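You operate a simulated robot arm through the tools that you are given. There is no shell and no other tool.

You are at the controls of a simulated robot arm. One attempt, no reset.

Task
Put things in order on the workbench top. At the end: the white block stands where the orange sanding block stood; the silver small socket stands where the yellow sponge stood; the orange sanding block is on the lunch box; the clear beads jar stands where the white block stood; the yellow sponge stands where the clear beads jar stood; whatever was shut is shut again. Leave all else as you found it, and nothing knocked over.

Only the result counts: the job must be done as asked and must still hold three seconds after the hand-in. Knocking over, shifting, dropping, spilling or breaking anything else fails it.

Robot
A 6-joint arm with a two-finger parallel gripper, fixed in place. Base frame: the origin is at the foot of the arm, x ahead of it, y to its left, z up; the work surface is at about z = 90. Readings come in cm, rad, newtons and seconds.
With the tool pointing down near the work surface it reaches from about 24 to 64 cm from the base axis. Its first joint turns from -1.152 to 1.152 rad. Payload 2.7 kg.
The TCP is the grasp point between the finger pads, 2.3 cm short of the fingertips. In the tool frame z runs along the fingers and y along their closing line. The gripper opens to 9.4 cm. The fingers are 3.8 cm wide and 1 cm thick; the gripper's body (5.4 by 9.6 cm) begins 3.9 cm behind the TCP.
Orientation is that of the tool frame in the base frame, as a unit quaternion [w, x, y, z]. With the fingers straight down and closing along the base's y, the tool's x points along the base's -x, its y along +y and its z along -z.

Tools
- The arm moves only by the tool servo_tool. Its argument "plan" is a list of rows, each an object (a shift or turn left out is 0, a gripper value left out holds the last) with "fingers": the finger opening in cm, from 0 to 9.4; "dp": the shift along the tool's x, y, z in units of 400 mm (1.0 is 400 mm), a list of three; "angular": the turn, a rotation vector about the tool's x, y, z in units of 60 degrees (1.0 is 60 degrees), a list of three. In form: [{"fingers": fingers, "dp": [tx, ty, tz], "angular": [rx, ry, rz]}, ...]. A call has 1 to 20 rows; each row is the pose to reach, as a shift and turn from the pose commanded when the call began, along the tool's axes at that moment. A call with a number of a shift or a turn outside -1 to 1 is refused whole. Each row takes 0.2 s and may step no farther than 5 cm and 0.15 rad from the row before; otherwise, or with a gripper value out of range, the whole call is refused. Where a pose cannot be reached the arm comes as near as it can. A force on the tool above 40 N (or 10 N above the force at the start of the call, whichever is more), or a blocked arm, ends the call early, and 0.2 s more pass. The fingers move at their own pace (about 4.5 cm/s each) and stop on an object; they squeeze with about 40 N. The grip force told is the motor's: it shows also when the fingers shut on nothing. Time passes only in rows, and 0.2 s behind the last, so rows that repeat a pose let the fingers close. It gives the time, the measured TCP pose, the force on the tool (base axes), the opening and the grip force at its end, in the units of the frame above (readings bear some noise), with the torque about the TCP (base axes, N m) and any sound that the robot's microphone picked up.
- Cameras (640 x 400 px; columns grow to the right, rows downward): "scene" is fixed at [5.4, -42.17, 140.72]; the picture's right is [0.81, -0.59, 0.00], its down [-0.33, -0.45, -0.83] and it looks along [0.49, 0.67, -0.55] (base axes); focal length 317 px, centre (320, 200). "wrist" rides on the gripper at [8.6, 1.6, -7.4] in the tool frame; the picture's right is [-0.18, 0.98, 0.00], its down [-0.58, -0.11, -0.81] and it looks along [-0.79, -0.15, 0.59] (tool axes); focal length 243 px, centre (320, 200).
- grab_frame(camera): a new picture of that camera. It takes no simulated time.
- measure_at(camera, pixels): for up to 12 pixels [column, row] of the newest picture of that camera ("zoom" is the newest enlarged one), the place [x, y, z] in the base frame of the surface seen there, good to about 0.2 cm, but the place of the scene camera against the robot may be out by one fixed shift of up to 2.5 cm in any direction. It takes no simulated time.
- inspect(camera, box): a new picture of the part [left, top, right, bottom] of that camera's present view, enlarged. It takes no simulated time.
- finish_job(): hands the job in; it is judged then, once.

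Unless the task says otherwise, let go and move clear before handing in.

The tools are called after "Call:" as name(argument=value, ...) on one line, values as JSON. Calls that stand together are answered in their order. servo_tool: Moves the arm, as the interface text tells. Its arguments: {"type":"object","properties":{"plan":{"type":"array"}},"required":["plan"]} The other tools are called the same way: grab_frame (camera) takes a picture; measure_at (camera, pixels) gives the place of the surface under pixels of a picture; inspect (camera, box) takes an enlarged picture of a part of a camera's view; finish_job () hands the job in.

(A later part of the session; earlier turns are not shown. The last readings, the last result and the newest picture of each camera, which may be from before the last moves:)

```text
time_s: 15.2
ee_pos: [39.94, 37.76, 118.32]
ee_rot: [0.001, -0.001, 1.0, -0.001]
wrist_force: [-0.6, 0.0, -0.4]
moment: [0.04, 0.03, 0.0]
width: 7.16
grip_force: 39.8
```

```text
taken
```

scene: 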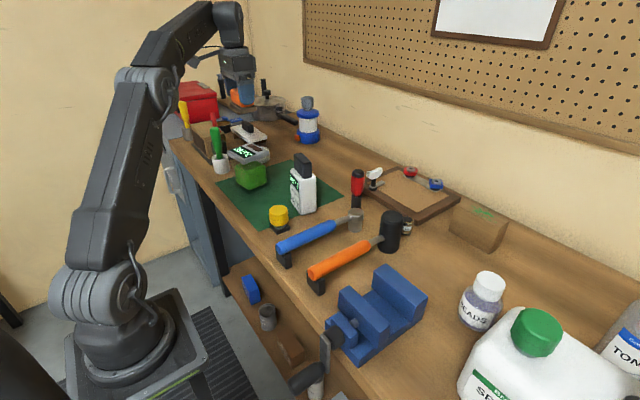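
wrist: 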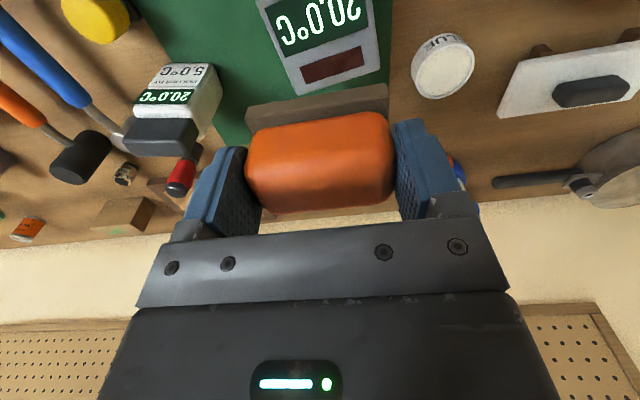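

I'm above the lid centre; the brush handle (y≈52) is clear. Descending gently until just above the lid.

Call:
servo_tool(plan=[{"dp": [0.005, 0, 0.08]}, {"dp": [0.005, 0, 0.16]}, {"dp": [0.005, 0, 0.22]}, {"dp": [0.005, 0, 0.26]}, {"dp": [0.005, 0, 0.28]}, {"dp": [0.005, 0, 0.29]}, {"dp": [0.005, 0, 0.29]}])

Call:
grab_frame(camera="wrist")

Call:
inspect(camera="scene", box=[200, 80, 320, 200])

```text
time_s: 16.8
ee_pos: [39.65, 37.63, 106.53]
ee_rot: [0.0, 0.0, 1.0, -0.001]
wrist_force: [-0.9, -0.4, -0.5]
moment: [-0.01, 0.0, 0.0]
width: 7.12
grip_force: 40.0
```

```text
taken
```

wrist: 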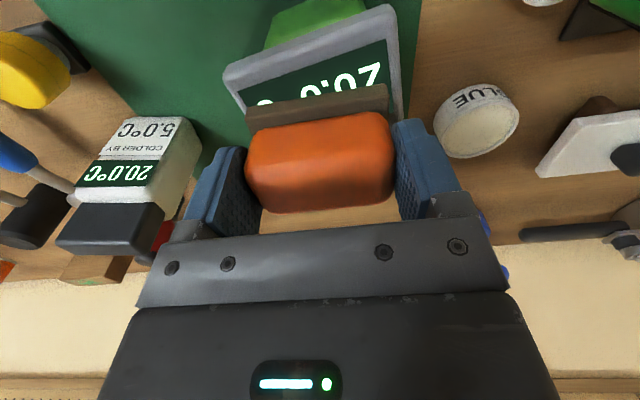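

```text
3.33 times, centred on (260, 140) of scene
```

zoom: 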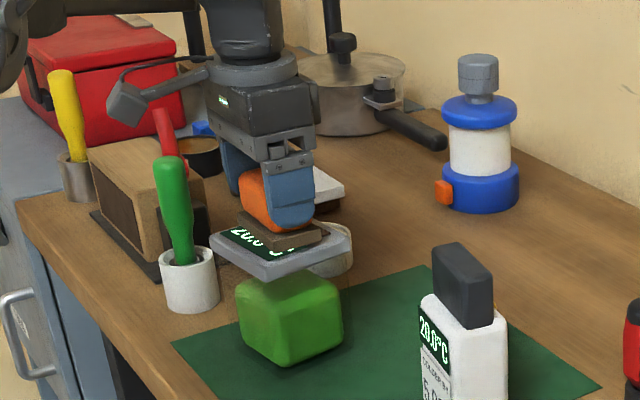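

The block hovers just above the lid, well inside its edges. Easing down a few millimetres and watching the force.

Call:
servo_tool(plan=[{"dp": [0, 0, 0.003]}, {"dp": [0, 0, 0.006]}, {"dp": [0, 0, 0.008]}, {"dp": [0, 0, 0.008]}])

Call:
inspect(camera="scene", box=[225, 120, 285, 180])

```text
time_s: 17.8
ee_pos: [39.52, 37.61, 106.19]
ee_rot: [-0.001, 0.0, 1.0, 0.0]
wrist_force: [0.4, 0.6, -0.3]
moment: [0.0, -0.01, 0.01]
width: 7.12
grip_force: 40.2
```

```text
6.67 times, centred on (255, 150) of scene
```

zoom: 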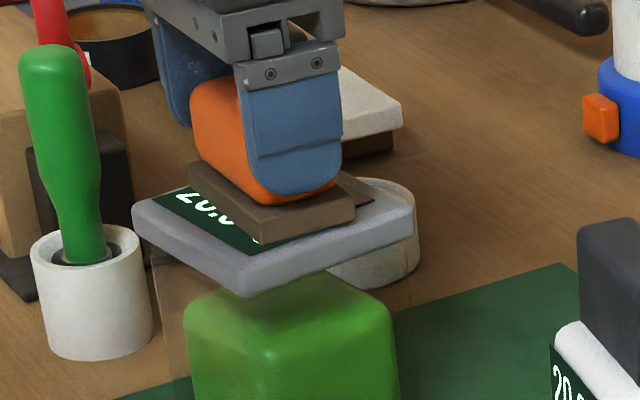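

No contact force yet at z≈106.2. A couple of millimetres more.

Call:
servo_tool(plan=[{"dp": [0, 0, 0.0025]}, {"dp": [0, 0, 0.005]}, {"dp": [0, 0, 0.005]}])

```text
time_s: 18.6
ee_pos: [39.47, 37.71, 106.17]
ee_rot: [0.001, 0.0, 1.0, 0.0]
wrist_force: [-0.3, -0.2, -0.4]
moment: [0.03, 0.02, 0.04]
width: 7.11
grip_force: 39.8
```

Still no contact; easing down a little further.

Call:
servo_tool(plan=[{"dp": [0, 0, 0.0025]}, {"dp": [0, 0, 0.0025]}])

Call:
servo_tool(plan=[{"dp": [0, 0, 0.0025]}, {"dp": [0, 0, 0.0025]}])

Call:
inspect(camera="scene", box=[225, 120, 285, 180])

```text
time_s: 19.2
ee_pos: [39.57, 37.71, 106.23]
ee_rot: [0.001, -0.001, 1.0, 0.001]
wrist_force: [-2.1, 1.1, 9.3]
moment: [-0.21, 0.15, -0.03]
width: 7.13
grip_force: 39.6
```

```text
time_s: 19.8
ee_pos: [39.55, 37.66, 106.09]
ee_rot: [0.002, 0.0, 1.0, 0.002]
wrist_force: [-0.3, 4.4, 18.9]
moment: [-0.22, 0.15, 0.03]
width: 7.13
grip_force: 39.7
```

```text
6.67 times, centred on (255, 150) of scene
```

zoom: 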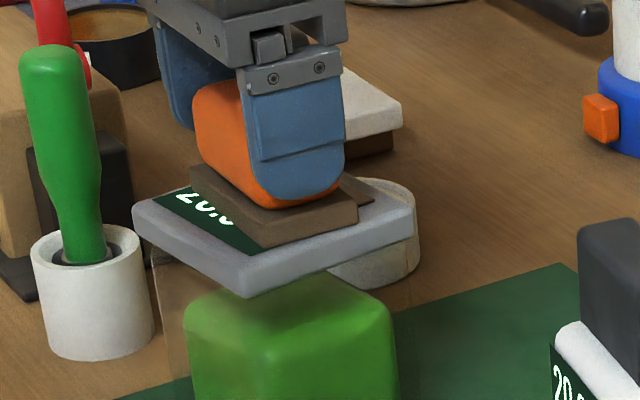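

Contact is confirmed (about 19 N), so I'll relieve the pressure, open, and rise straight up.

Call:
servo_tool(plan=[{"dp": [0, 0, -0.0045]}, {"fingers": 9.0, "dp": [0, 0, -0.0045]}, {"dp": [0, 0, -0.0045]}, {"dp": [0, 0, -0.0045]}, {"dp": [0, 0, -0.03]}, {"dp": [0, 0, -0.1]}, {"dp": [0, 0, -0.2]}, {"dp": [0, 0, -0.3]}, {"dp": [0, 0, -0.3]}])

Call:
grab_frame(camera="wrist")

Call:
inspect(camera="scene", box=[215, 130, 335, 230])

Call:
inspect(camera="wrist", box=[60, 0, 460, 200])

```text
time_s: 21.8
ee_pos: [39.63, 37.49, 118.2]
ee_rot: [0.0, 0.0, 1.0, 0.0]
wrist_force: [0.3, -0.3, 0.1]
moment: [-0.02, -0.02, 0.02]
width: 8.99
grip_force: 0.1
```

```text
taken
```

wrist: 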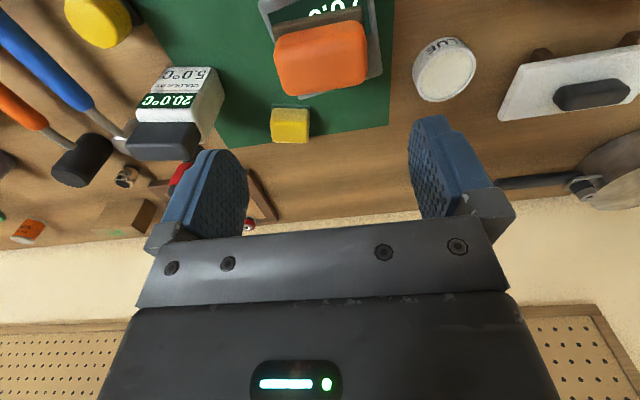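

```text
4.00 times, centred on (275, 180) of scene
```

zoom: 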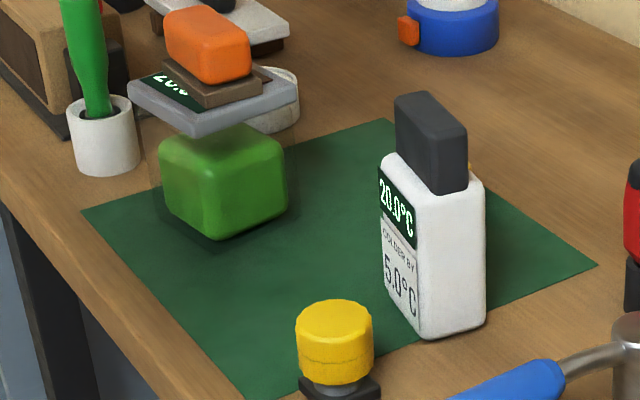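

```text
1.60 times, centred on (260, 100) of wrist
```

zoom: 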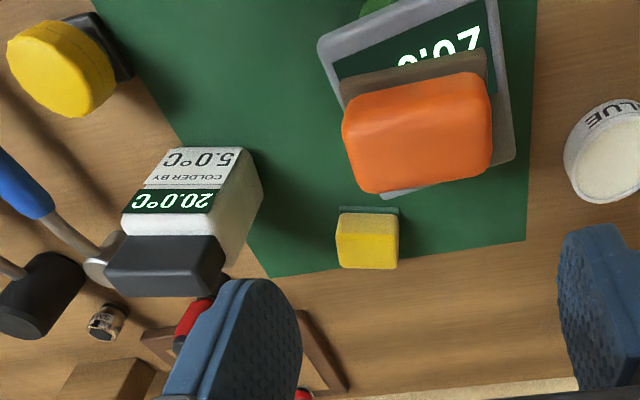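

The orange block rests on the lid. Now I'll measure the sponge and white block in this view.

Call:
measure_at(camera="zoom", pixels=[[340, 238], [338, 266], [396, 266], [397, 238], [368, 250], [342, 216], [396, 218], [341, 209], [398, 210], [368, 228]])

Call:
measure_at(camera="zoom", pixels=[[110, 250], [108, 290], [210, 293], [222, 265], [215, 240], [125, 240], [165, 270], [165, 152], [235, 155], [260, 185], [240, 220], [130, 205]])

```text
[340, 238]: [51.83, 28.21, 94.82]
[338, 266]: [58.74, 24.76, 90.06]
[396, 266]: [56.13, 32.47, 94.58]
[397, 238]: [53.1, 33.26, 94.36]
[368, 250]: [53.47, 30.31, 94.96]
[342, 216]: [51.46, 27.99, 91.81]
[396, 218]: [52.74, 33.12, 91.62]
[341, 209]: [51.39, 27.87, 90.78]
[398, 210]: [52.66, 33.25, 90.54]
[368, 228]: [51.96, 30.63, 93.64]
```

```text
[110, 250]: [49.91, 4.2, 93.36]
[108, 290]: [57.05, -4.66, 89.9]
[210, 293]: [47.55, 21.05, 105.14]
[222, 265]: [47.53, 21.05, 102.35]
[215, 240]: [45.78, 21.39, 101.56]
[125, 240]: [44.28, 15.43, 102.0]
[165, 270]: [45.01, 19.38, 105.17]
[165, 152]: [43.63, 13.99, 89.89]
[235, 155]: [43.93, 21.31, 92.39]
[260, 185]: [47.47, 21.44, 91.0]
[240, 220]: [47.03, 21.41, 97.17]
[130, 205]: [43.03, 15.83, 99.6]
```

The sponge lies near (53.7, 30.2) yawed about 13°, and the white block near (45.4, 18) yawed about 10°. I'll get a closer view of the white block.

Call:
servo_tool(plan=[{"dp": [0.05, -0.1, 0]}, {"dp": [0.1, -0.2, 0]}, {"dp": [0.15, -0.3, 0]}, {"dp": [0.19, -0.4, 0]}, {"dp": [0.19, -0.5, 0]}, {"dp": [0.19, -0.5, 0]}])

Call:
grab_frame(camera="wrist")

Call:
inspect(camera="wrist", box=[200, 0, 500, 190])

```text
time_s: 23.2
ee_pos: [31.87, 17.89, 117.93]
ee_rot: [0.0, -0.001, 1.0, -0.001]
wrist_force: [0.0, 0.2, 0.1]
moment: [0.0, -0.01, 0.0]
width: 9.0
grip_force: 0.0
```

```text
taken
```

wrist: 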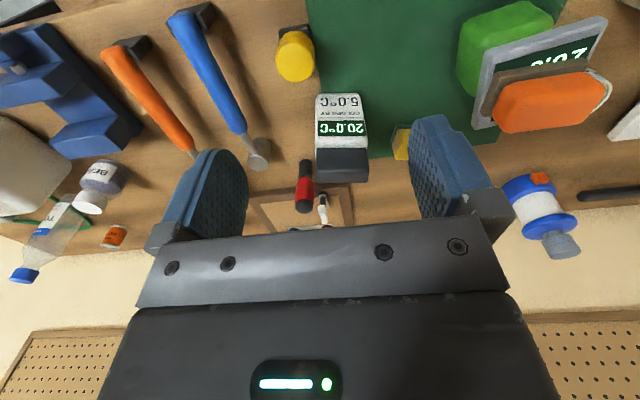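

```text
2.11 times, centred on (350, 95) of wrist
```

zoom: 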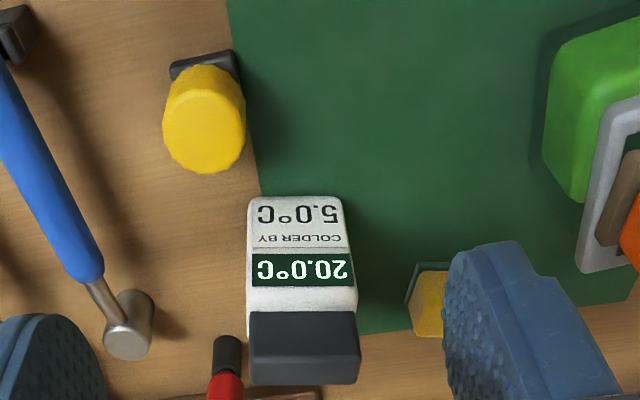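

Call:
measure_at(camera="zoom", pixels=[[258, 200], [336, 200], [252, 255], [350, 255], [250, 290], [352, 290], [253, 330], [352, 330], [255, 378], [355, 375], [300, 370], [300, 345]])

Call:
measure_at(camera="zoom", pixels=[[250, 305], [353, 305], [300, 308], [225, 380], [228, 345], [250, 312], [355, 312], [255, 345], [352, 345], [130, 300], [130, 350], [258, 360]])

Call:
measure_at(camera="scene", pixels=[[303, 155], [298, 158], [309, 162], [303, 165], [309, 185], [313, 175], [313, 205], [298, 172], [300, 195], [306, 180]])

```text
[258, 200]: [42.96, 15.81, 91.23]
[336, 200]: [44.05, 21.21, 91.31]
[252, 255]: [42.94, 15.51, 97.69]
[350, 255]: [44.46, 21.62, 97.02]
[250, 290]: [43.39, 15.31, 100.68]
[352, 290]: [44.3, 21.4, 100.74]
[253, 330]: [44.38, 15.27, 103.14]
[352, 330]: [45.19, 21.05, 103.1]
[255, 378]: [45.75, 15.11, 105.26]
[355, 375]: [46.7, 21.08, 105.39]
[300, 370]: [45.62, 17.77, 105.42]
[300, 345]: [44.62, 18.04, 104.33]
```

```text
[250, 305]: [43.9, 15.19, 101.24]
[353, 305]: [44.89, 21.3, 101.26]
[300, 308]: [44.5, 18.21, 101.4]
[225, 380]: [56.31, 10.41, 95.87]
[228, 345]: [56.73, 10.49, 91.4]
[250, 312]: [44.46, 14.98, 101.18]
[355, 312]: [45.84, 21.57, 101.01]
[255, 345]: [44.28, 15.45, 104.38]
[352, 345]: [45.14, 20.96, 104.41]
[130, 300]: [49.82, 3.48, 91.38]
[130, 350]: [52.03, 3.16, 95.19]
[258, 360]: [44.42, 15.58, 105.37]
```

```text
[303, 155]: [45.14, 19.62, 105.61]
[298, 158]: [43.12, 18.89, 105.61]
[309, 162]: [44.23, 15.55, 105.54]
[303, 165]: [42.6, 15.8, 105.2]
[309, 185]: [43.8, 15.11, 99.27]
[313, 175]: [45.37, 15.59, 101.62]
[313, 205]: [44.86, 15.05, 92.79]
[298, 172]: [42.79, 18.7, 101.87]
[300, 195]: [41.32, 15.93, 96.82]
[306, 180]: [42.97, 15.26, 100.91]
```

The handle is about 5.8 cm long (y≈15.3–21.1), top z 105.4, yawed ~9.5° clockwise. I'll measure the block's far side in the scene view to fix its footprint centre.

Call:
inspect(camera="scene", box=[280, 145, 330, 220])

```text
5.33 times, centred on (305, 182) of scene
```

zoom: 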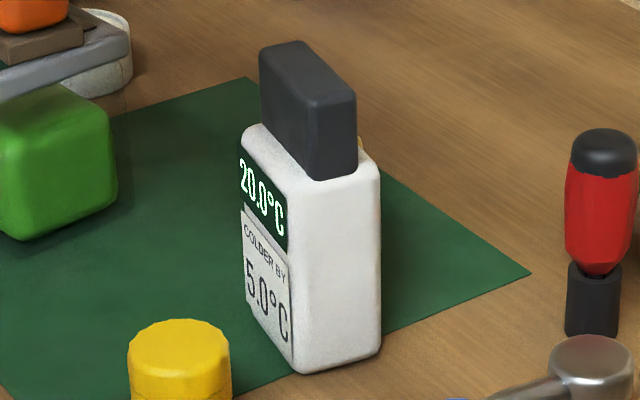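

Call:
measure_at(camera="zoom", pixels=[[300, 350], [372, 340], [372, 250], [300, 250], [335, 355], [290, 230], [310, 110], [352, 110], [314, 165], [350, 165], [262, 60], [375, 190]])

```text
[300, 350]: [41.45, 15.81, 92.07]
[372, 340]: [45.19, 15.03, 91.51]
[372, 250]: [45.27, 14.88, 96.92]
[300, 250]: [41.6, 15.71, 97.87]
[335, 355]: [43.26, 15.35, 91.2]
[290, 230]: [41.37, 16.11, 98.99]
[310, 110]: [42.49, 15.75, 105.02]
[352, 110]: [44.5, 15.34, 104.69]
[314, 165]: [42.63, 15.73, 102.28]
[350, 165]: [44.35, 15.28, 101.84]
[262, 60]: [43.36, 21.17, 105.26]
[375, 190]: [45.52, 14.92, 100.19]
```

The handle is centred on the body, so the block's centre is (45.8, 18.1). Moving above it with a 9.5° yaw.

Call:
servo_tool(plan=[{"fingers": 9.2, "dp": [-0.1, 0.001, 0], "angular": [0, 0, 0.08]}, {"dp": [-0.2, 0.002, 0], "angular": [0, 0, 0.158]}, {"dp": [-0.3, 0.003, 0], "angular": [0, 0, 0.158]}, {"dp": [-0.3475, 0.004, 0.1], "angular": [0, 0, 0.158]}, {"dp": [-0.3475, 0.004, 0.18], "angular": [0, 0, 0.158]}, {"dp": [-0.3475, 0.004, 0.18], "angular": [0, 0, 0.158]}])

Call:
grab_frame(camera="wrist")

Call:
inspect(camera="scene", box=[220, 80, 380, 230])

```text
time_s: 24.6
ee_pos: [45.98, 18.14, 110.63]
ee_rot: [0.001, 0.082, 0.997, 0.0]
wrist_force: [0.7, 0.5, 0.6]
moment: [-0.02, -0.02, 0.02]
width: 9.2
grip_force: 0.0
```

```text
taken
```

wrist: 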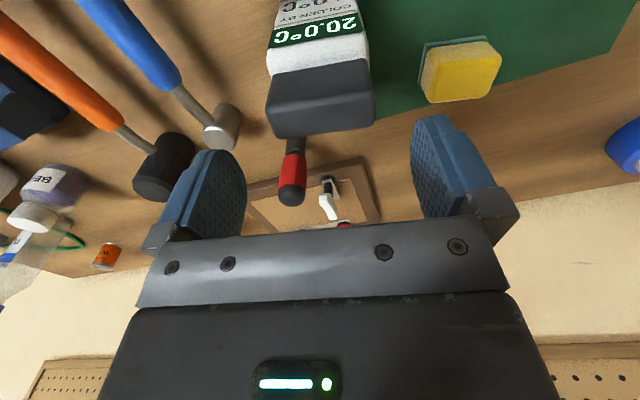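

```text
2.67 times, centred on (300, 155) of scene
```

zoom: 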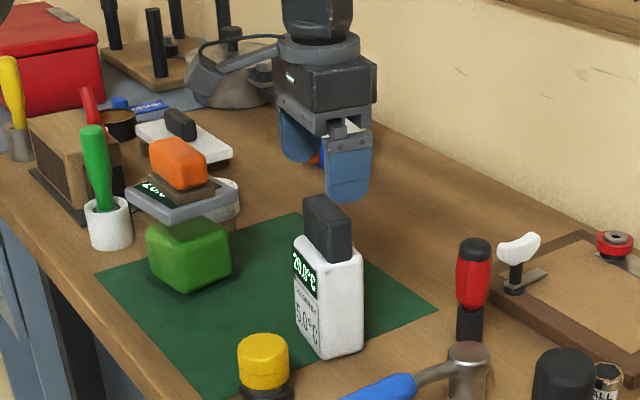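

The handle (wrist cols 267–373) is centred between the fingers, and the sponge at (460,70) is clearly visible. I'll measure the sponge now and descend to the handle.

Call:
measure_at(camera="wrist", pixels=[[424, 50], [487, 39], [427, 100], [499, 88], [500, 62], [460, 85], [422, 45], [426, 72], [465, 60], [430, 95], [495, 85], [489, 45]])

Call:
servo_tool(plan=[{"dp": [0.002, 0, 0.06]}, {"dp": [0.002, 0, 0.11]}, {"dp": [0.002, 0, 0.15]}, {"dp": [0.002, 0, 0.167]}, {"dp": [0.002, 0, 0.167]}])

Call:
grab_frame(camera="wrist")

Call:
inspect(camera="scene", box=[250, 110, 350, 220])

```text
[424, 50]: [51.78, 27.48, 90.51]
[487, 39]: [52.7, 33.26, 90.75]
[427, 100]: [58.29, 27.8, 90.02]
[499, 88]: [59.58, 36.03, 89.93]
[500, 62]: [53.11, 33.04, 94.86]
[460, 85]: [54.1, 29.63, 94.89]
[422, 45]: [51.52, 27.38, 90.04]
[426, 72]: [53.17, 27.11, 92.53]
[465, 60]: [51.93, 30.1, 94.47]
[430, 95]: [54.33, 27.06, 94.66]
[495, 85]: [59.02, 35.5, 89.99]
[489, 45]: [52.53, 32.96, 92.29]
```

```text
time_s: 25.8
ee_pos: [45.78, 17.83, 103.9]
ee_rot: [-0.001, 0.081, 0.997, 0.0]
wrist_force: [0.0, 0.8, -0.2]
moment: [0.0, -0.02, -0.01]
width: 9.2
grip_force: 0.1
```

```text
taken
```

wrist: 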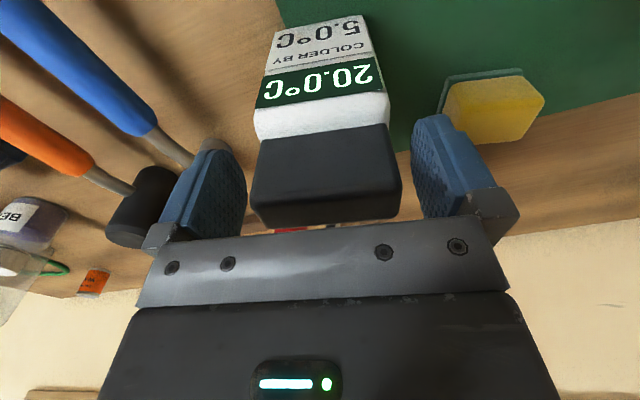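

```text
3.64 times, centred on (300, 165) of scene
```

zoom: 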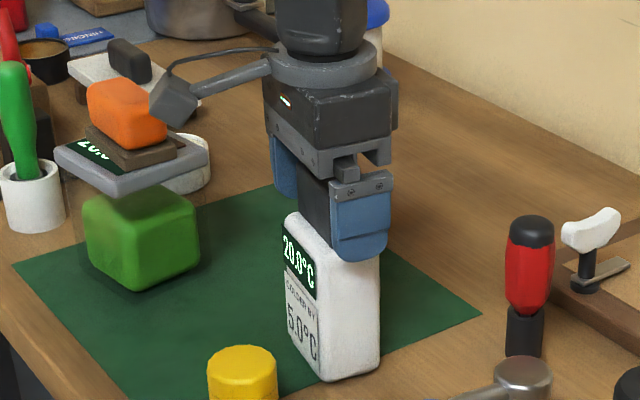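

The handle lies between the pads. Closing and lifting slightly to test the grip.

Call:
servo_tool(plan=[{"fingers": 4.5, "dp": [0, 0, 0]}, {"dp": [0, 0, 0]}, {"dp": [0, 0, 0]}, {"dp": [0, 0, 0]}, {"dp": [0, 0, -0.02]}, {"dp": [0, 0, -0.05]}, {"dp": [0, 0, -0.05]}])

Call:
grab_frame(camera="wrist")

Call:
inspect(camera="scene", box=[250, 110, 350, 220])

```text
time_s: 27.4
ee_pos: [45.82, 17.8, 105.98]
ee_rot: [0.0, 0.082, 0.997, 0.001]
wrist_force: [-0.2, 0.3, -3.0]
moment: [0.01, 0.02, 0.0]
width: 6.59
grip_force: 40.2
```

```text
taken
```

wrist: 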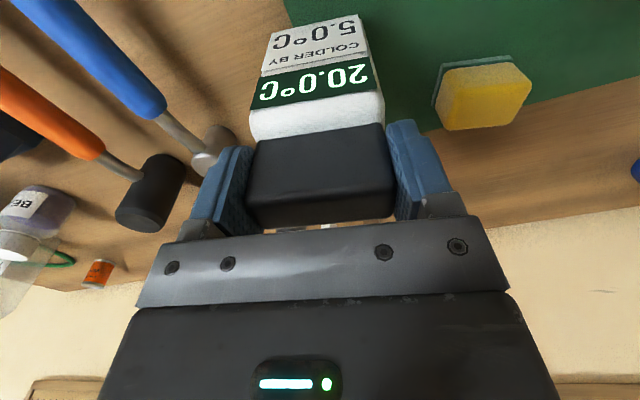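

```text
3.64 times, centred on (300, 165) of scene
```

zoom: 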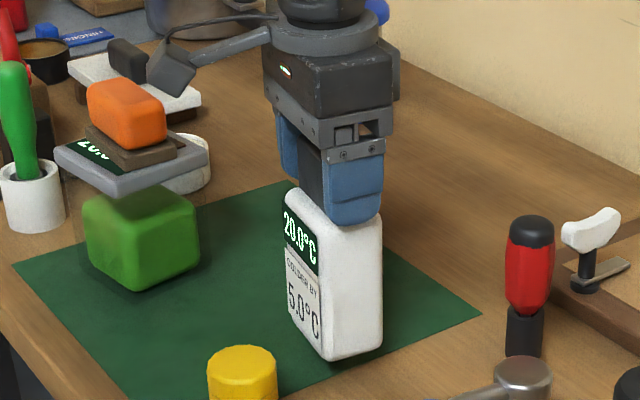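

The white block is lifted cleanly (about 3 N). I'll raise it to ~122 and carry it over to the orange block's old spot, turning back the yaw.

Call:
servo_tool(plan=[{"dp": [0, 0, -0.09]}, {"dp": [0, 0, -0.19]}, {"dp": [0, 0, -0.29]}, {"dp": [0, 0, -0.38]}, {"dp": [-0.02, -0.05, -0.4], "angular": [0, 0, -0.05]}, {"dp": [-0.06, -0.146, -0.4], "angular": [0, 0, -0.1]}, {"dp": [-0.1, -0.244, -0.4], "angular": [0, 0, -0.157]}, {"dp": [-0.14, -0.342, -0.4], "angular": [0, 0, -0.157]}, {"dp": [-0.18, -0.439, -0.4], "angular": [0, 0, -0.157]}, {"dp": [-0.22, -0.537, -0.4], "angular": [0, 0, -0.157]}, {"dp": [-0.26, -0.635, -0.4], "angular": [0, 0, -0.157]}, {"dp": [-0.3, -0.732, -0.4], "angular": [0, 0, -0.157]}, {"dp": [-0.335, -0.818, -0.4], "angular": [0, 0, -0.157]}, {"dp": [-0.3566, -0.8705, -0.4], "angular": [0, 0, -0.157]}, {"dp": [-0.3566, -0.8705, -0.4], "angular": [0, 0, -0.157]}])

Call:
grab_frame(camera="wrist")

Call:
grab_frame(camera="scene")

```text
time_s: 30.6
ee_pos: [52.37, -17.57, 120.86]
ee_rot: [0.001, -0.001, 1.0, 0.0]
wrist_force: [0.3, -0.2, -3.4]
moment: [-0.03, -0.01, 0.0]
width: 6.57
grip_force: 39.9
out of reach, approached as far as the arm can: row 13, 14, 15
```

```text
taken
```

wrist: 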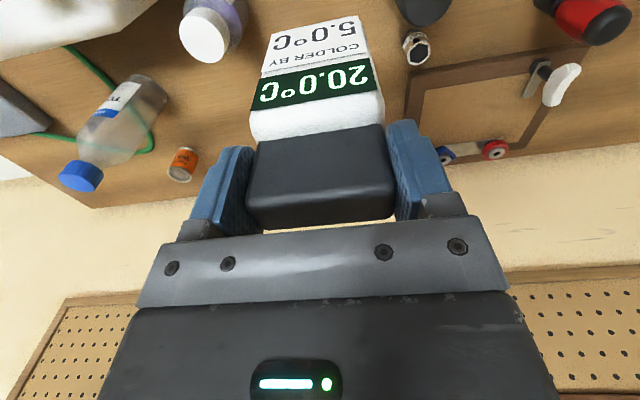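

```text
taken
```

scene: 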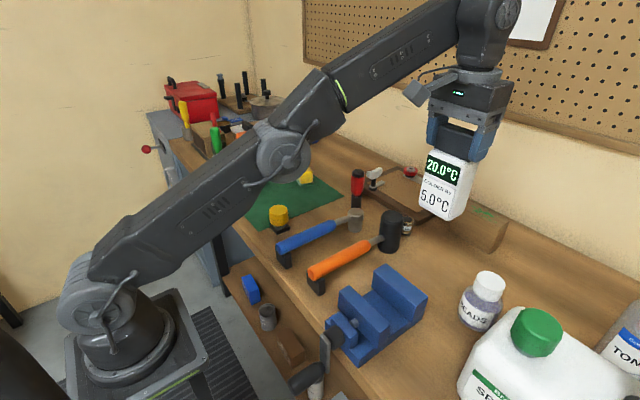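

At that height the target was slightly out of reach, but lower it is within range. I'll lower by 10 cm (bottom still at ~98, over the empty spot) and re-read the pose.

Call:
servo_tool(plan=[{"dp": [0, 0, 0.08]}, {"dp": [0, 0, 0.16]}, {"dp": [0, 0, 0.22]}, {"dp": [0, 0, 0.25]}, {"dp": [0, 0, 0.25]}])

Call:
grab_frame(camera="scene")

Call:
grab_frame(camera="wrist")

```text
time_s: 31.8
ee_pos: [52.43, -17.39, 110.73]
ee_rot: [0.0, 0.0, 1.0, 0.0]
wrist_force: [0.5, 0.2, -3.9]
moment: [0.02, 0.02, 0.01]
width: 6.6
grip_force: 40.2
```

```text
taken
```

scene: 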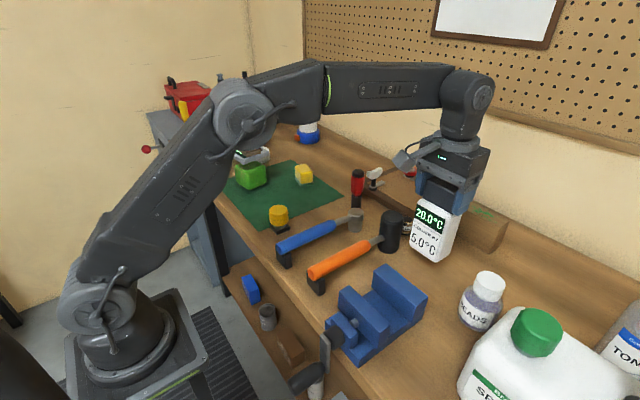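

```text
taken
```

wrist: 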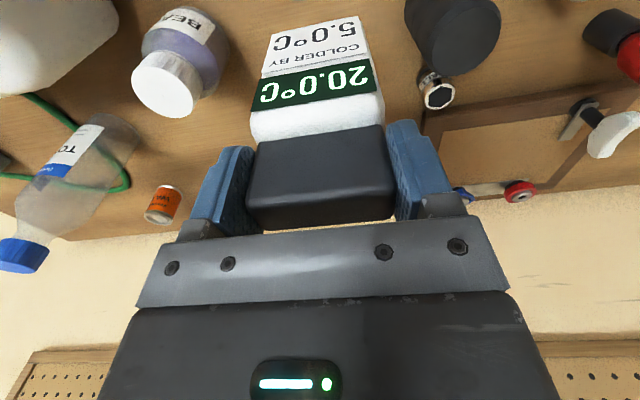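

The pose reads (52.4, −17.4, 110.7), so the command follows the reached pose. Moving to (54.2, −18.85) and lowering to just above the table.

Call:
servo_tool(plan=[{"dp": [-0.022, -0.018, 0.01]}, {"dp": [-0.045, -0.035, 0.03]}, {"dp": [-0.045, -0.035, 0.08]}, {"dp": [-0.045, -0.035, 0.13]}, {"dp": [-0.045, -0.035, 0.155]}, {"dp": [-0.045, -0.035, 0.165]}, {"dp": [-0.045, -0.035, 0.165]}])

Call:
inspect(camera="scene", box=[370, 190, 530, 310])

Call:
grab_frame(camera="wrist")

```text
time_s: 33.4
ee_pos: [54.13, -18.64, 104.25]
ee_rot: [0.001, 0.0, 1.0, 0.0]
wrist_force: [0.1, 0.2, -2.5]
moment: [0.0, 0.01, 0.01]
width: 6.58
grip_force: 39.6
```

```text
3.33 times, centred on (450, 250) of scene
```

zoom: 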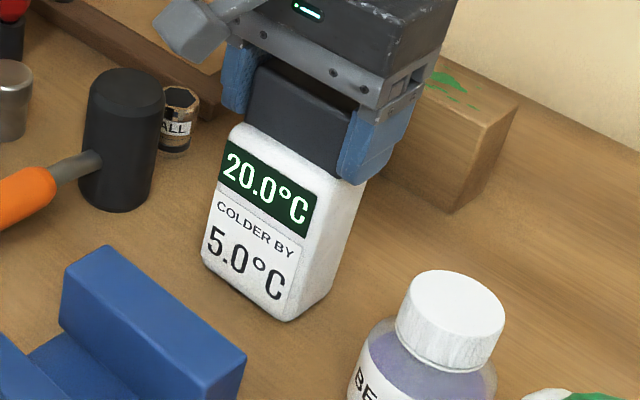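

```text
taken
```

wrist: 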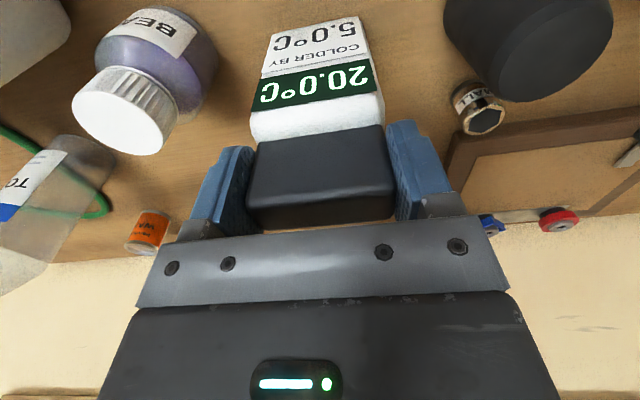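

The block hovers upright just above the spot. Easing down in 1 mm steps.

Call:
servo_tool(plan=[{"dp": [0, -0.003, 0.0025]}, {"dp": [0, -0.003, 0.005]}, {"dp": [0, -0.003, 0.005]}])

Call:
servo_tool(plan=[{"dp": [0, 0, 0.0025]}, {"dp": [0, 0, 0.0025]}])

```text
time_s: 34.2
ee_pos: [54.01, -18.92, 103.97]
ee_rot: [0.001, 0.0, 1.0, 0.0]
wrist_force: [-0.2, -0.9, -3.7]
moment: [0.02, 0.0, 0.03]
width: 6.6
grip_force: 39.9
```

```text
time_s: 34.8
ee_pos: [54.11, -18.94, 103.89]
ee_rot: [0.0, 0.0, 1.0, 0.0]
wrist_force: [0.1, -0.1, -3.6]
moment: [0.0, -0.01, 0.01]
width: 6.59
grip_force: 40.1
```

Call:
servo_tool(plan=[{"dp": [0, 0, 0.0025]}, {"dp": [0, 0, 0.0025]}])

Call:
servo_tool(plan=[{"dp": [0, 0, 0.0015]}, {"dp": [0, 0, 0.0015]}])

```text
time_s: 35.4
ee_pos: [54.15, -18.91, 103.77]
ee_rot: [0.0, 0.001, 1.0, 0.0]
wrist_force: [-0.3, 0.6, -1.2]
moment: [0.05, 0.03, 0.0]
width: 6.55
grip_force: 39.8
```

```text
time_s: 36.0
ee_pos: [53.96, -18.89, 103.86]
ee_rot: [0.001, 0.001, 1.0, 0.0]
wrist_force: [-1.2, 1.3, 2.1]
moment: [0.16, -0.03, 0.06]
width: 6.58
grip_force: 40.4
```

The weight is now on the table (force went from −3.6 to +2 N). Opening and rising straight up.

Call:
servo_tool(plan=[{"fingers": 9.0, "dp": [0, 0, 0]}, {"dp": [0, 0, 0]}, {"dp": [0, 0, 0]}, {"dp": [0, 0, -0.04]}, {"dp": [0, 0, -0.12]}, {"dp": [0, 0, -0.22]}, {"dp": [0, 0, -0.22]}])

Call:
grab_frame(camera="wrist")

Call:
grab_frame(camera="scene")

```text
time_s: 37.6
ee_pos: [54.23, -19.44, 112.5]
ee_rot: [0.0, 0.0, 1.0, -0.001]
wrist_force: [-0.2, -0.2, 0.4]
moment: [-0.02, 0.01, 0.03]
width: 8.99
grip_force: 0.2
```

```text
taken
```

wrist: 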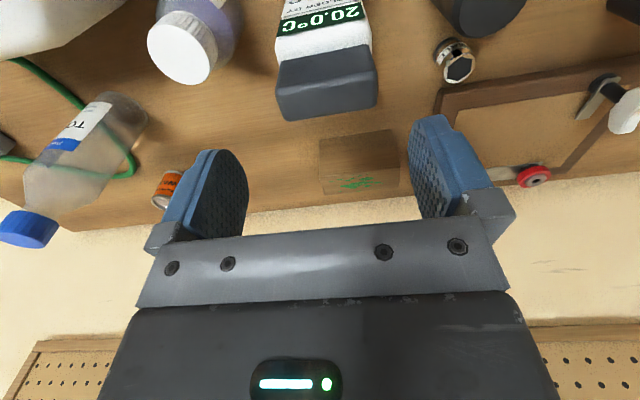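

```text
taken
```

scene: 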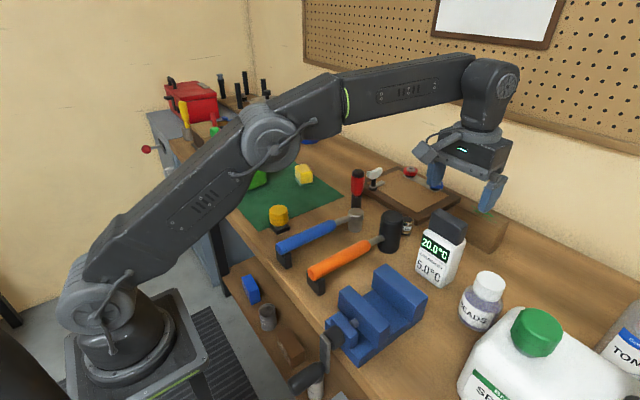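

The white block stands in place. Next is the beads jar; I'll check the sprayer's height and extents first.

Call:
measure_at(camera="scene", pixels=[[536, 318], [505, 320], [480, 350], [540, 380], [488, 280], [470, 298], [503, 300], [476, 325], [489, 273], [465, 380], [600, 370]])

Call:
measure_at(camera="wrist", pixels=[[180, 50], [150, 45], [207, 62], [190, 82], [175, 15], [215, 25], [235, 25], [320, 85], [280, 110], [376, 95], [360, 20], [282, 35]])

Call:
inspect(camera="scene", box=[420, 200, 640, 400])

```text
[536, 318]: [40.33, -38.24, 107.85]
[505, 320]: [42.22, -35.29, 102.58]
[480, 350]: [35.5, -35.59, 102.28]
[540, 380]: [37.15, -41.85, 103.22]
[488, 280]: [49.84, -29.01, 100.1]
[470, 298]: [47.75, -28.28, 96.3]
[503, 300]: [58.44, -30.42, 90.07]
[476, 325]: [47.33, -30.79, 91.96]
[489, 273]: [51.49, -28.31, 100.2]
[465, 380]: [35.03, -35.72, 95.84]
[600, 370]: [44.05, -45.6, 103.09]
```

```text
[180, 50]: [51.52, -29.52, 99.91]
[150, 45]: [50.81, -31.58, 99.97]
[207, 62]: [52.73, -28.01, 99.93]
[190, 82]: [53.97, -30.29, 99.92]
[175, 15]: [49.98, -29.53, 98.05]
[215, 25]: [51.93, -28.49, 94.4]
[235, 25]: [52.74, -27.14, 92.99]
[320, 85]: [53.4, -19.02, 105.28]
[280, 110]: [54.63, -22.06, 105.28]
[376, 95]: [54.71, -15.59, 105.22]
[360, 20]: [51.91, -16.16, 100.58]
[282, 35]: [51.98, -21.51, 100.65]
```

```text
2.00 times, centred on (530, 300) of scene
```

zoom: 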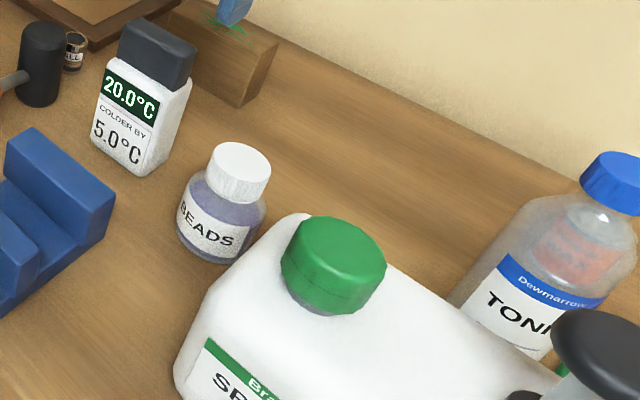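

The jar's cap centre is near (51.9, −29.8), top z 99.95, body about 6 cm wide. I'll zoom in on its profile to choose a grip height.

Call:
inspect(camera="scene", box=[450, 262, 520, 338])

```text
5.26 times, centred on (485, 300) of scene
```

zoom: 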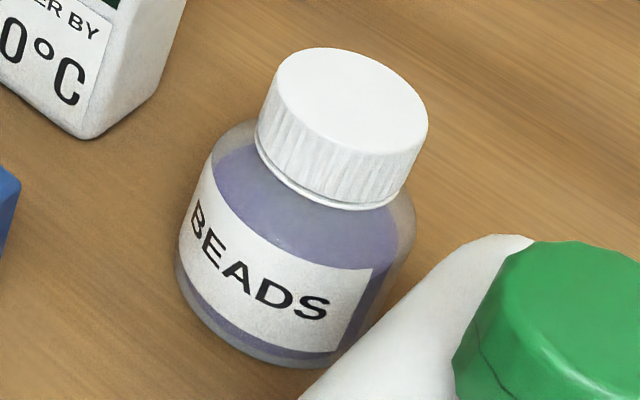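

Call:
measure_at(camera="zoom", pixels=[[228, 140], [200, 190], [180, 270], [300, 215], [290, 195], [275, 160], [408, 215], [270, 250], [250, 345], [330, 200], [350, 75], [232, 135]])

```text
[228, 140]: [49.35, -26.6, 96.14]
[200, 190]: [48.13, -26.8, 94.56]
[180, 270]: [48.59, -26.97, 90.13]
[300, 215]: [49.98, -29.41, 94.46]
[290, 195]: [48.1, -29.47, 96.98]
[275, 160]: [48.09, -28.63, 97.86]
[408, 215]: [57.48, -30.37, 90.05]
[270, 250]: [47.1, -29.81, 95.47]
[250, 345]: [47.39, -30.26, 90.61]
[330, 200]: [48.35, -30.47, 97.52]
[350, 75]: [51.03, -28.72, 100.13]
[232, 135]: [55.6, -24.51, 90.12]
```

The body is straight up to z≈95.8 and the cap spans 97–100, so I'll grip with TCP at 96.4 (tips at 94.1, palm just above the cap). First move above the jar.

Call:
servo_tool(plan=[{"fingers": 9.0, "dp": [0.02, -0.1, 0]}, {"dp": [0.04, -0.2, 0]}, {"dp": [0.059, -0.27, 0]}, {"dp": [0.059, -0.27, 0.04]}, {"dp": [0.059, -0.27, 0.08]}, {"dp": [0.059, -0.27, 0.08]}])

Call:
grab_frame(camera="wrist")

Call:
grab_frame(camera="scene")

```text
time_s: 39.0
ee_pos: [51.83, -29.93, 109.33]
ee_rot: [0.001, 0.001, 1.0, -0.001]
wrist_force: [-0.7, -0.3, 0.9]
moment: [-0.01, 0.0, 0.03]
width: 9.02
grip_force: 0.1
out of reach, approached as far as the arm can: row 3
```

```text
taken
```

wrist: 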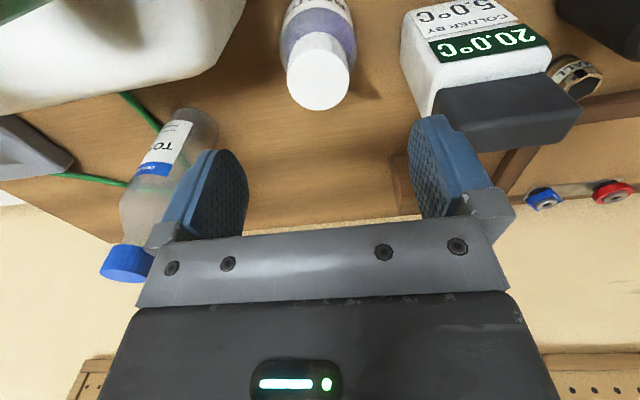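

```text
taken
```

scene: 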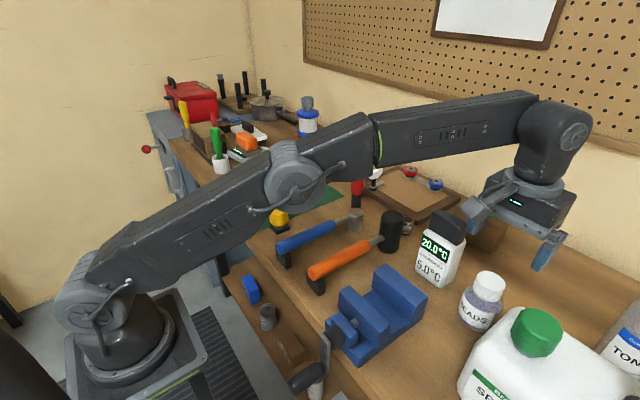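

I'm above the jar, with the cap at wrist (318,85). I'll re-measure the cap from this view.

Call:
measure_at(camera="wrist", pixels=[[290, 75], [347, 75], [318, 105], [320, 58], [318, 82], [285, 45], [353, 40], [295, 95], [342, 92]])

Call:
inspect(camera="wrist", box=[220, 0, 420, 130])

```text
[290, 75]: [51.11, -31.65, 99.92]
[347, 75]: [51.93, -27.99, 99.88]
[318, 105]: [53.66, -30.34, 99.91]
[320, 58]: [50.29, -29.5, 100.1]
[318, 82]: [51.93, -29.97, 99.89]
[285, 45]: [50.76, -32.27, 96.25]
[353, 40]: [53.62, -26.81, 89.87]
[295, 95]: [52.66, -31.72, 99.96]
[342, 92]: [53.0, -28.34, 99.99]
```

```text
3.08 times, centred on (320, 65) of wrist
```

zoom: 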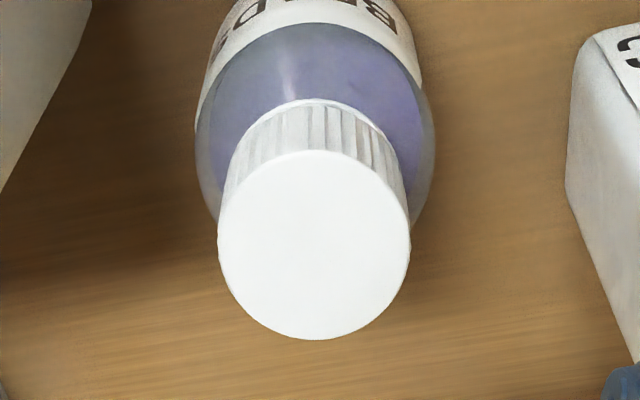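

The cap centre is (52.0, −29.9), right under the TCP. Descending to 96.4.

Call:
servo_tool(plan=[{"dp": [-0.003, 0, 0.09]}, {"dp": [-0.003, 0, 0.17]}, {"dp": [-0.003, 0, 0.23]}, {"dp": [-0.003, 0, 0.28]}, {"dp": [-0.003, 0, 0.305]}, {"dp": [-0.003, 0, 0.318]}, {"dp": [-0.003, 0, 0.318]}])

Call:
grab_frame(camera="wrist")

Call:
inspect(camera="scene", box=[410, 180, 590, 340])

```text
time_s: 40.6
ee_pos: [51.74, -29.77, 96.64]
ee_rot: [0.0, 0.0, 1.0, 0.0]
wrist_force: [0.7, 0.9, -0.8]
moment: [-0.02, 0.05, 0.04]
width: 9.03
grip_force: 0.1
```

```text
taken
```

wrist: 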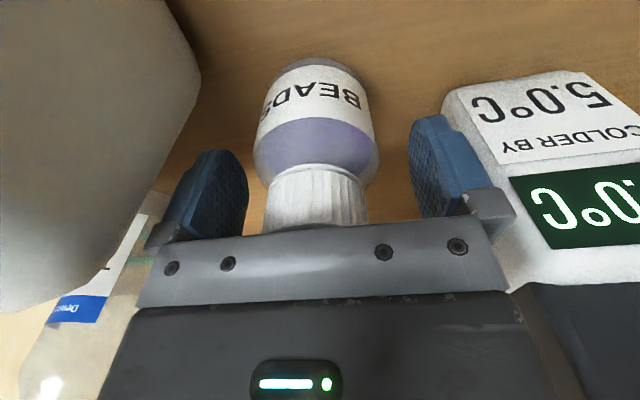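

```text
2.50 times, centred on (500, 260) of scene
```

zoom: 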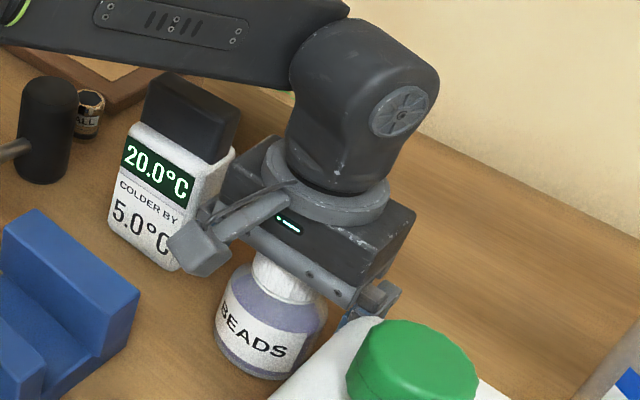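

The jar is between the pads and the palm is just over the cap, with no contact force. I'll trim slightly and close.

Call:
servo_tool(plan=[{"dp": [-0.003, -0.004, 0.004]}, {"fingers": 4.5, "dp": [-0.003, -0.004, 0.004]}, {"dp": [-0.003, -0.004, 0.004]}, {"dp": [-0.003, -0.004, 0.004]}, {"dp": [-0.003, -0.004, 0.004]}])

Call:
grab_frame(camera="wrist")

```text
time_s: 41.8
ee_pos: [52.01, -29.86, 96.53]
ee_rot: [0.0, 0.0, 1.0, 0.0]
wrist_force: [0.6, -0.3, 1.2]
moment: [-0.03, -0.03, 0.03]
width: 6.33
grip_force: 39.6
```

```text
taken
```

wrist: 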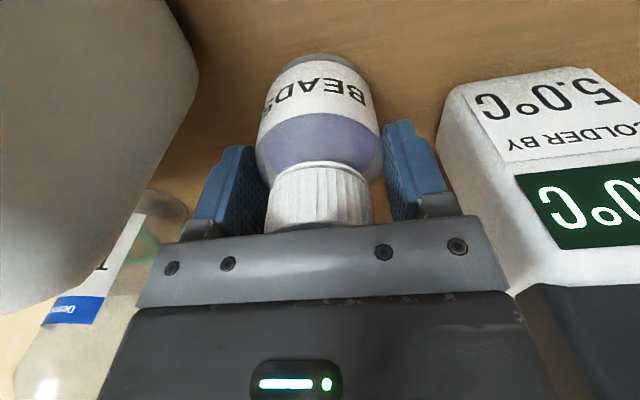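

The grip closed at 6.33 cm on the jar body. Test lift by 2 cm.

Call:
servo_tool(plan=[{"dp": [0, 0, -0.01]}, {"dp": [0, 0, -0.03]}, {"dp": [0, 0, -0.05]}, {"dp": [0, 0, -0.05]}])

Call:
grab_frame(camera="wrist")

Call:
inspect(camera="scene", box=[410, 180, 590, 340])

```text
time_s: 42.8
ee_pos: [51.87, -29.84, 98.42]
ee_rot: [0.001, 0.0, 1.0, 0.0]
wrist_force: [0.3, 1.2, -2.3]
moment: [-0.04, -0.01, -0.01]
width: 6.32
grip_force: 40.2
```

```text
taken
```

wrist: 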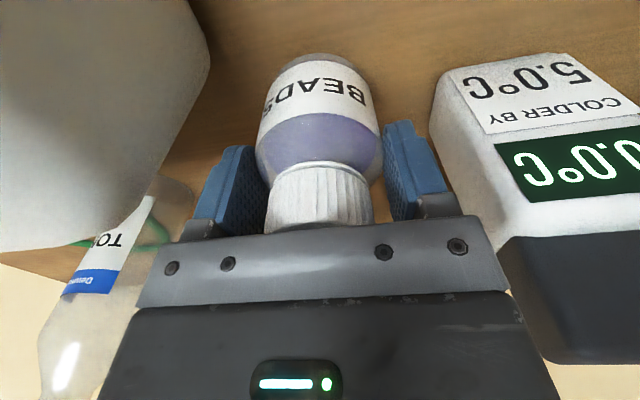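

```text
2.50 times, centred on (500, 260) of scene
```

zoom: 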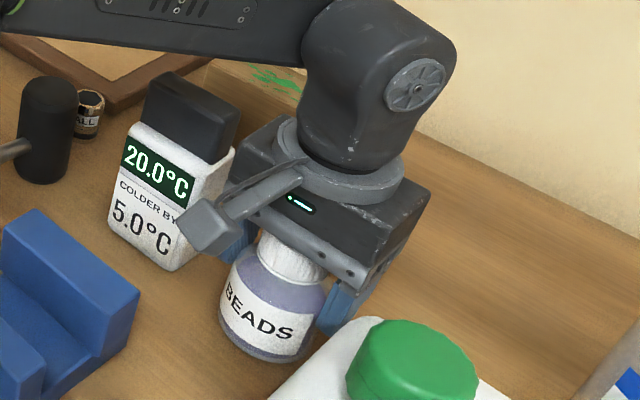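

The jar hangs straight in the grip. I'll lift, retract inward clear of the white block's handle, then sweep left at z≈117.

Call:
servo_tool(plan=[{"dp": [0, 0, -0.1]}, {"dp": [0, 0, -0.2]}, {"dp": [0.05, 0, -0.28]}, {"dp": [0.12, 0, -0.35]}, {"dp": [0.2, 0, -0.42]}, {"dp": [0.22, 0.1, -0.46]}, {"dp": [0.22, 0.22, -0.46]}, {"dp": [0.22, 0.34, -0.46]}, {"dp": [0.22, 0.46, -0.46]}, {"dp": [0.22, 0.58, -0.46]}, {"dp": [0.22, 0.7, -0.46]}, {"dp": [0.22, 0.82, -0.46]}, {"dp": [0.22, 0.92, -0.46]}, {"dp": [0.22, 1.0, -0.46]}, {"dp": [0.22, 1.0, -0.46]}])

Call:
grab_frame(camera="wrist")

Call:
grab_frame(camera="scene")

```text
time_s: 46.0
ee_pos: [43.27, 10.3, 116.81]
ee_rot: [0.0, 0.0, 1.0, 0.0]
wrist_force: [-0.5, 0.6, -2.7]
moment: [0.03, 0.01, -0.02]
width: 6.32
grip_force: 40.2
```

```text
taken
```

wrist: 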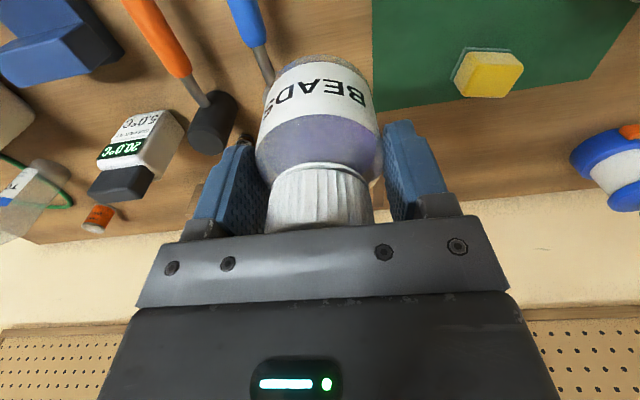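

```text
taken
```

scene: 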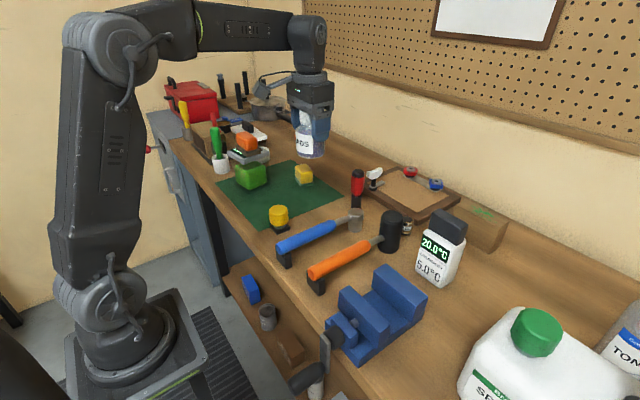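

The jar is held upright. Moving over (45.8, 18.1) and descending to just above the surface.

Call:
servo_tool(plan=[{"dp": [-0.03, 0.1, 0]}, {"dp": [-0.0635, 0.195, 0]}, {"dp": [-0.0635, 0.195, 0.1]}, {"dp": [-0.0635, 0.195, 0.2]}, {"dp": [-0.0635, 0.195, 0.3]}, {"dp": [-0.0635, 0.195, 0.39]}, {"dp": [-0.0635, 0.195, 0.45]}, {"dp": [-0.0635, 0.195, 0.48]}, {"dp": [-0.0635, 0.195, 0.49]}, {"dp": [-0.0635, 0.195, 0.49]}])

Call:
inspect(camera="scene", box=[220, 110, 380, 240])

Call:
grab_frame(camera="wrist")

```text
time_s: 48.2
ee_pos: [45.85, 17.94, 97.13]
ee_rot: [0.0, 0.0, 1.0, 0.0]
wrist_force: [0.7, 0.1, -1.7]
moment: [-0.01, 0.01, -0.01]
width: 6.32
grip_force: 40.0
```

```text
3.08 times, centred on (300, 175) of scene
```

zoom: 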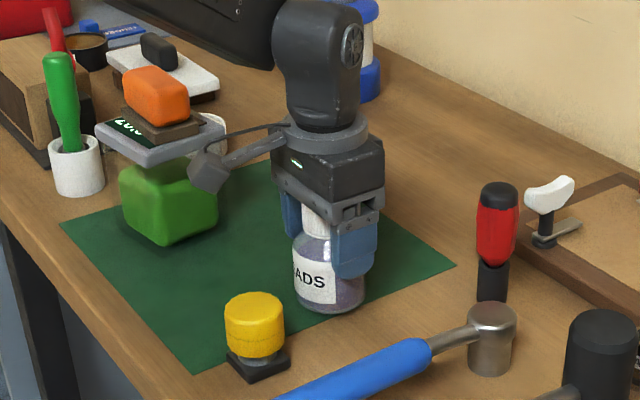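

```text
taken
```

wrist: 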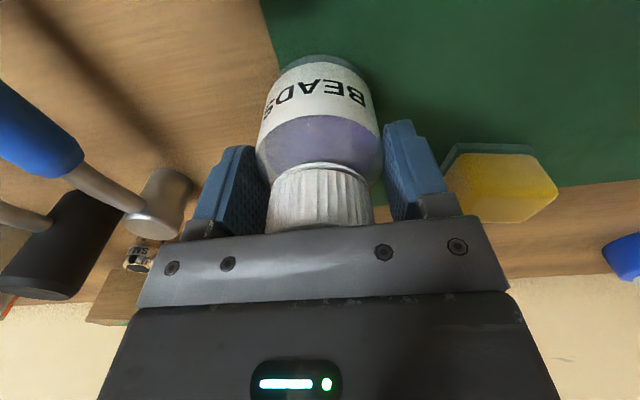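

The jar is over the white block's old spot. Easing down until the force shows contact.

Call:
servo_tool(plan=[{"dp": [0, 0.003, 0.0035]}, {"dp": [0, 0.003, 0.007]}, {"dp": [0, 0.003, 0.007]}])

Call:
servo_tool(plan=[{"dp": [0, 0, 0.0025]}, {"dp": [0, 0, 0.0025]}])

Call:
servo_tool(plan=[{"dp": [0, 0, 0.002]}, {"dp": [0, 0, 0.002]}])

```text
time_s: 49.0
ee_pos: [45.87, 18.02, 96.99]
ee_rot: [0.0, -0.001, 1.0, 0.0]
wrist_force: [-0.4, 0.4, -3.2]
moment: [-0.03, 0.02, 0.05]
width: 6.34
grip_force: 40.3
```

```text
time_s: 49.6
ee_pos: [45.79, 18.03, 96.98]
ee_rot: [0.0, 0.0, 1.0, 0.001]
wrist_force: [0.4, 0.0, -3.1]
moment: [0.01, 0.01, -0.01]
width: 6.34
grip_force: 40.2
```

```text
time_s: 50.2
ee_pos: [45.95, 18.08, 96.84]
ee_rot: [-0.001, 0.0, 1.0, 0.0]
wrist_force: [-0.6, 0.3, -2.8]
moment: [0.01, -0.03, 0.0]
width: 6.33
grip_force: 39.9
```

Call:
servo_tool(plan=[{"dp": [0, 0, 0.0025]}, {"dp": [0, 0, 0.0025]}])

Call:
servo_tool(plan=[{"dp": [0, 0, 0.002]}, {"dp": [0, 0, 0.002]}])

```text
time_s: 50.8
ee_pos: [45.79, 18.15, 96.73]
ee_rot: [0.001, 0.0, 1.0, 0.0]
wrist_force: [-0.2, -1.4, -2.5]
moment: [0.04, -0.01, 0.0]
width: 6.33
grip_force: 40.6
```

```text
time_s: 51.4
ee_pos: [45.83, 18.1, 96.65]
ee_rot: [0.0, 0.0, 1.0, 0.0]
wrist_force: [-0.5, 0.5, -2.5]
moment: [0.0, 0.0, 0.02]
width: 6.34
grip_force: 39.5
```

Call:
servo_tool(plan=[{"dp": [0, 0, 0.0025]}, {"dp": [0, 0, 0.0025]}])

Call:
servo_tool(plan=[{"dp": [0, 0, 0.002]}, {"dp": [0, 0, 0.002]}])

```text
time_s: 52.0
ee_pos: [45.81, 18.11, 96.53]
ee_rot: [0.0, 0.0, 1.0, 0.0]
wrist_force: [0.0, 0.4, -3.0]
moment: [0.01, -0.03, 0.0]
width: 6.31
grip_force: 40.1
```

```text
time_s: 52.6
ee_pos: [46.0, 18.16, 96.47]
ee_rot: [0.001, 0.0, 1.0, 0.001]
wrist_force: [-2.0, 1.2, 4.0]
moment: [-0.08, 0.11, -0.05]
width: 6.31
grip_force: 39.8
```

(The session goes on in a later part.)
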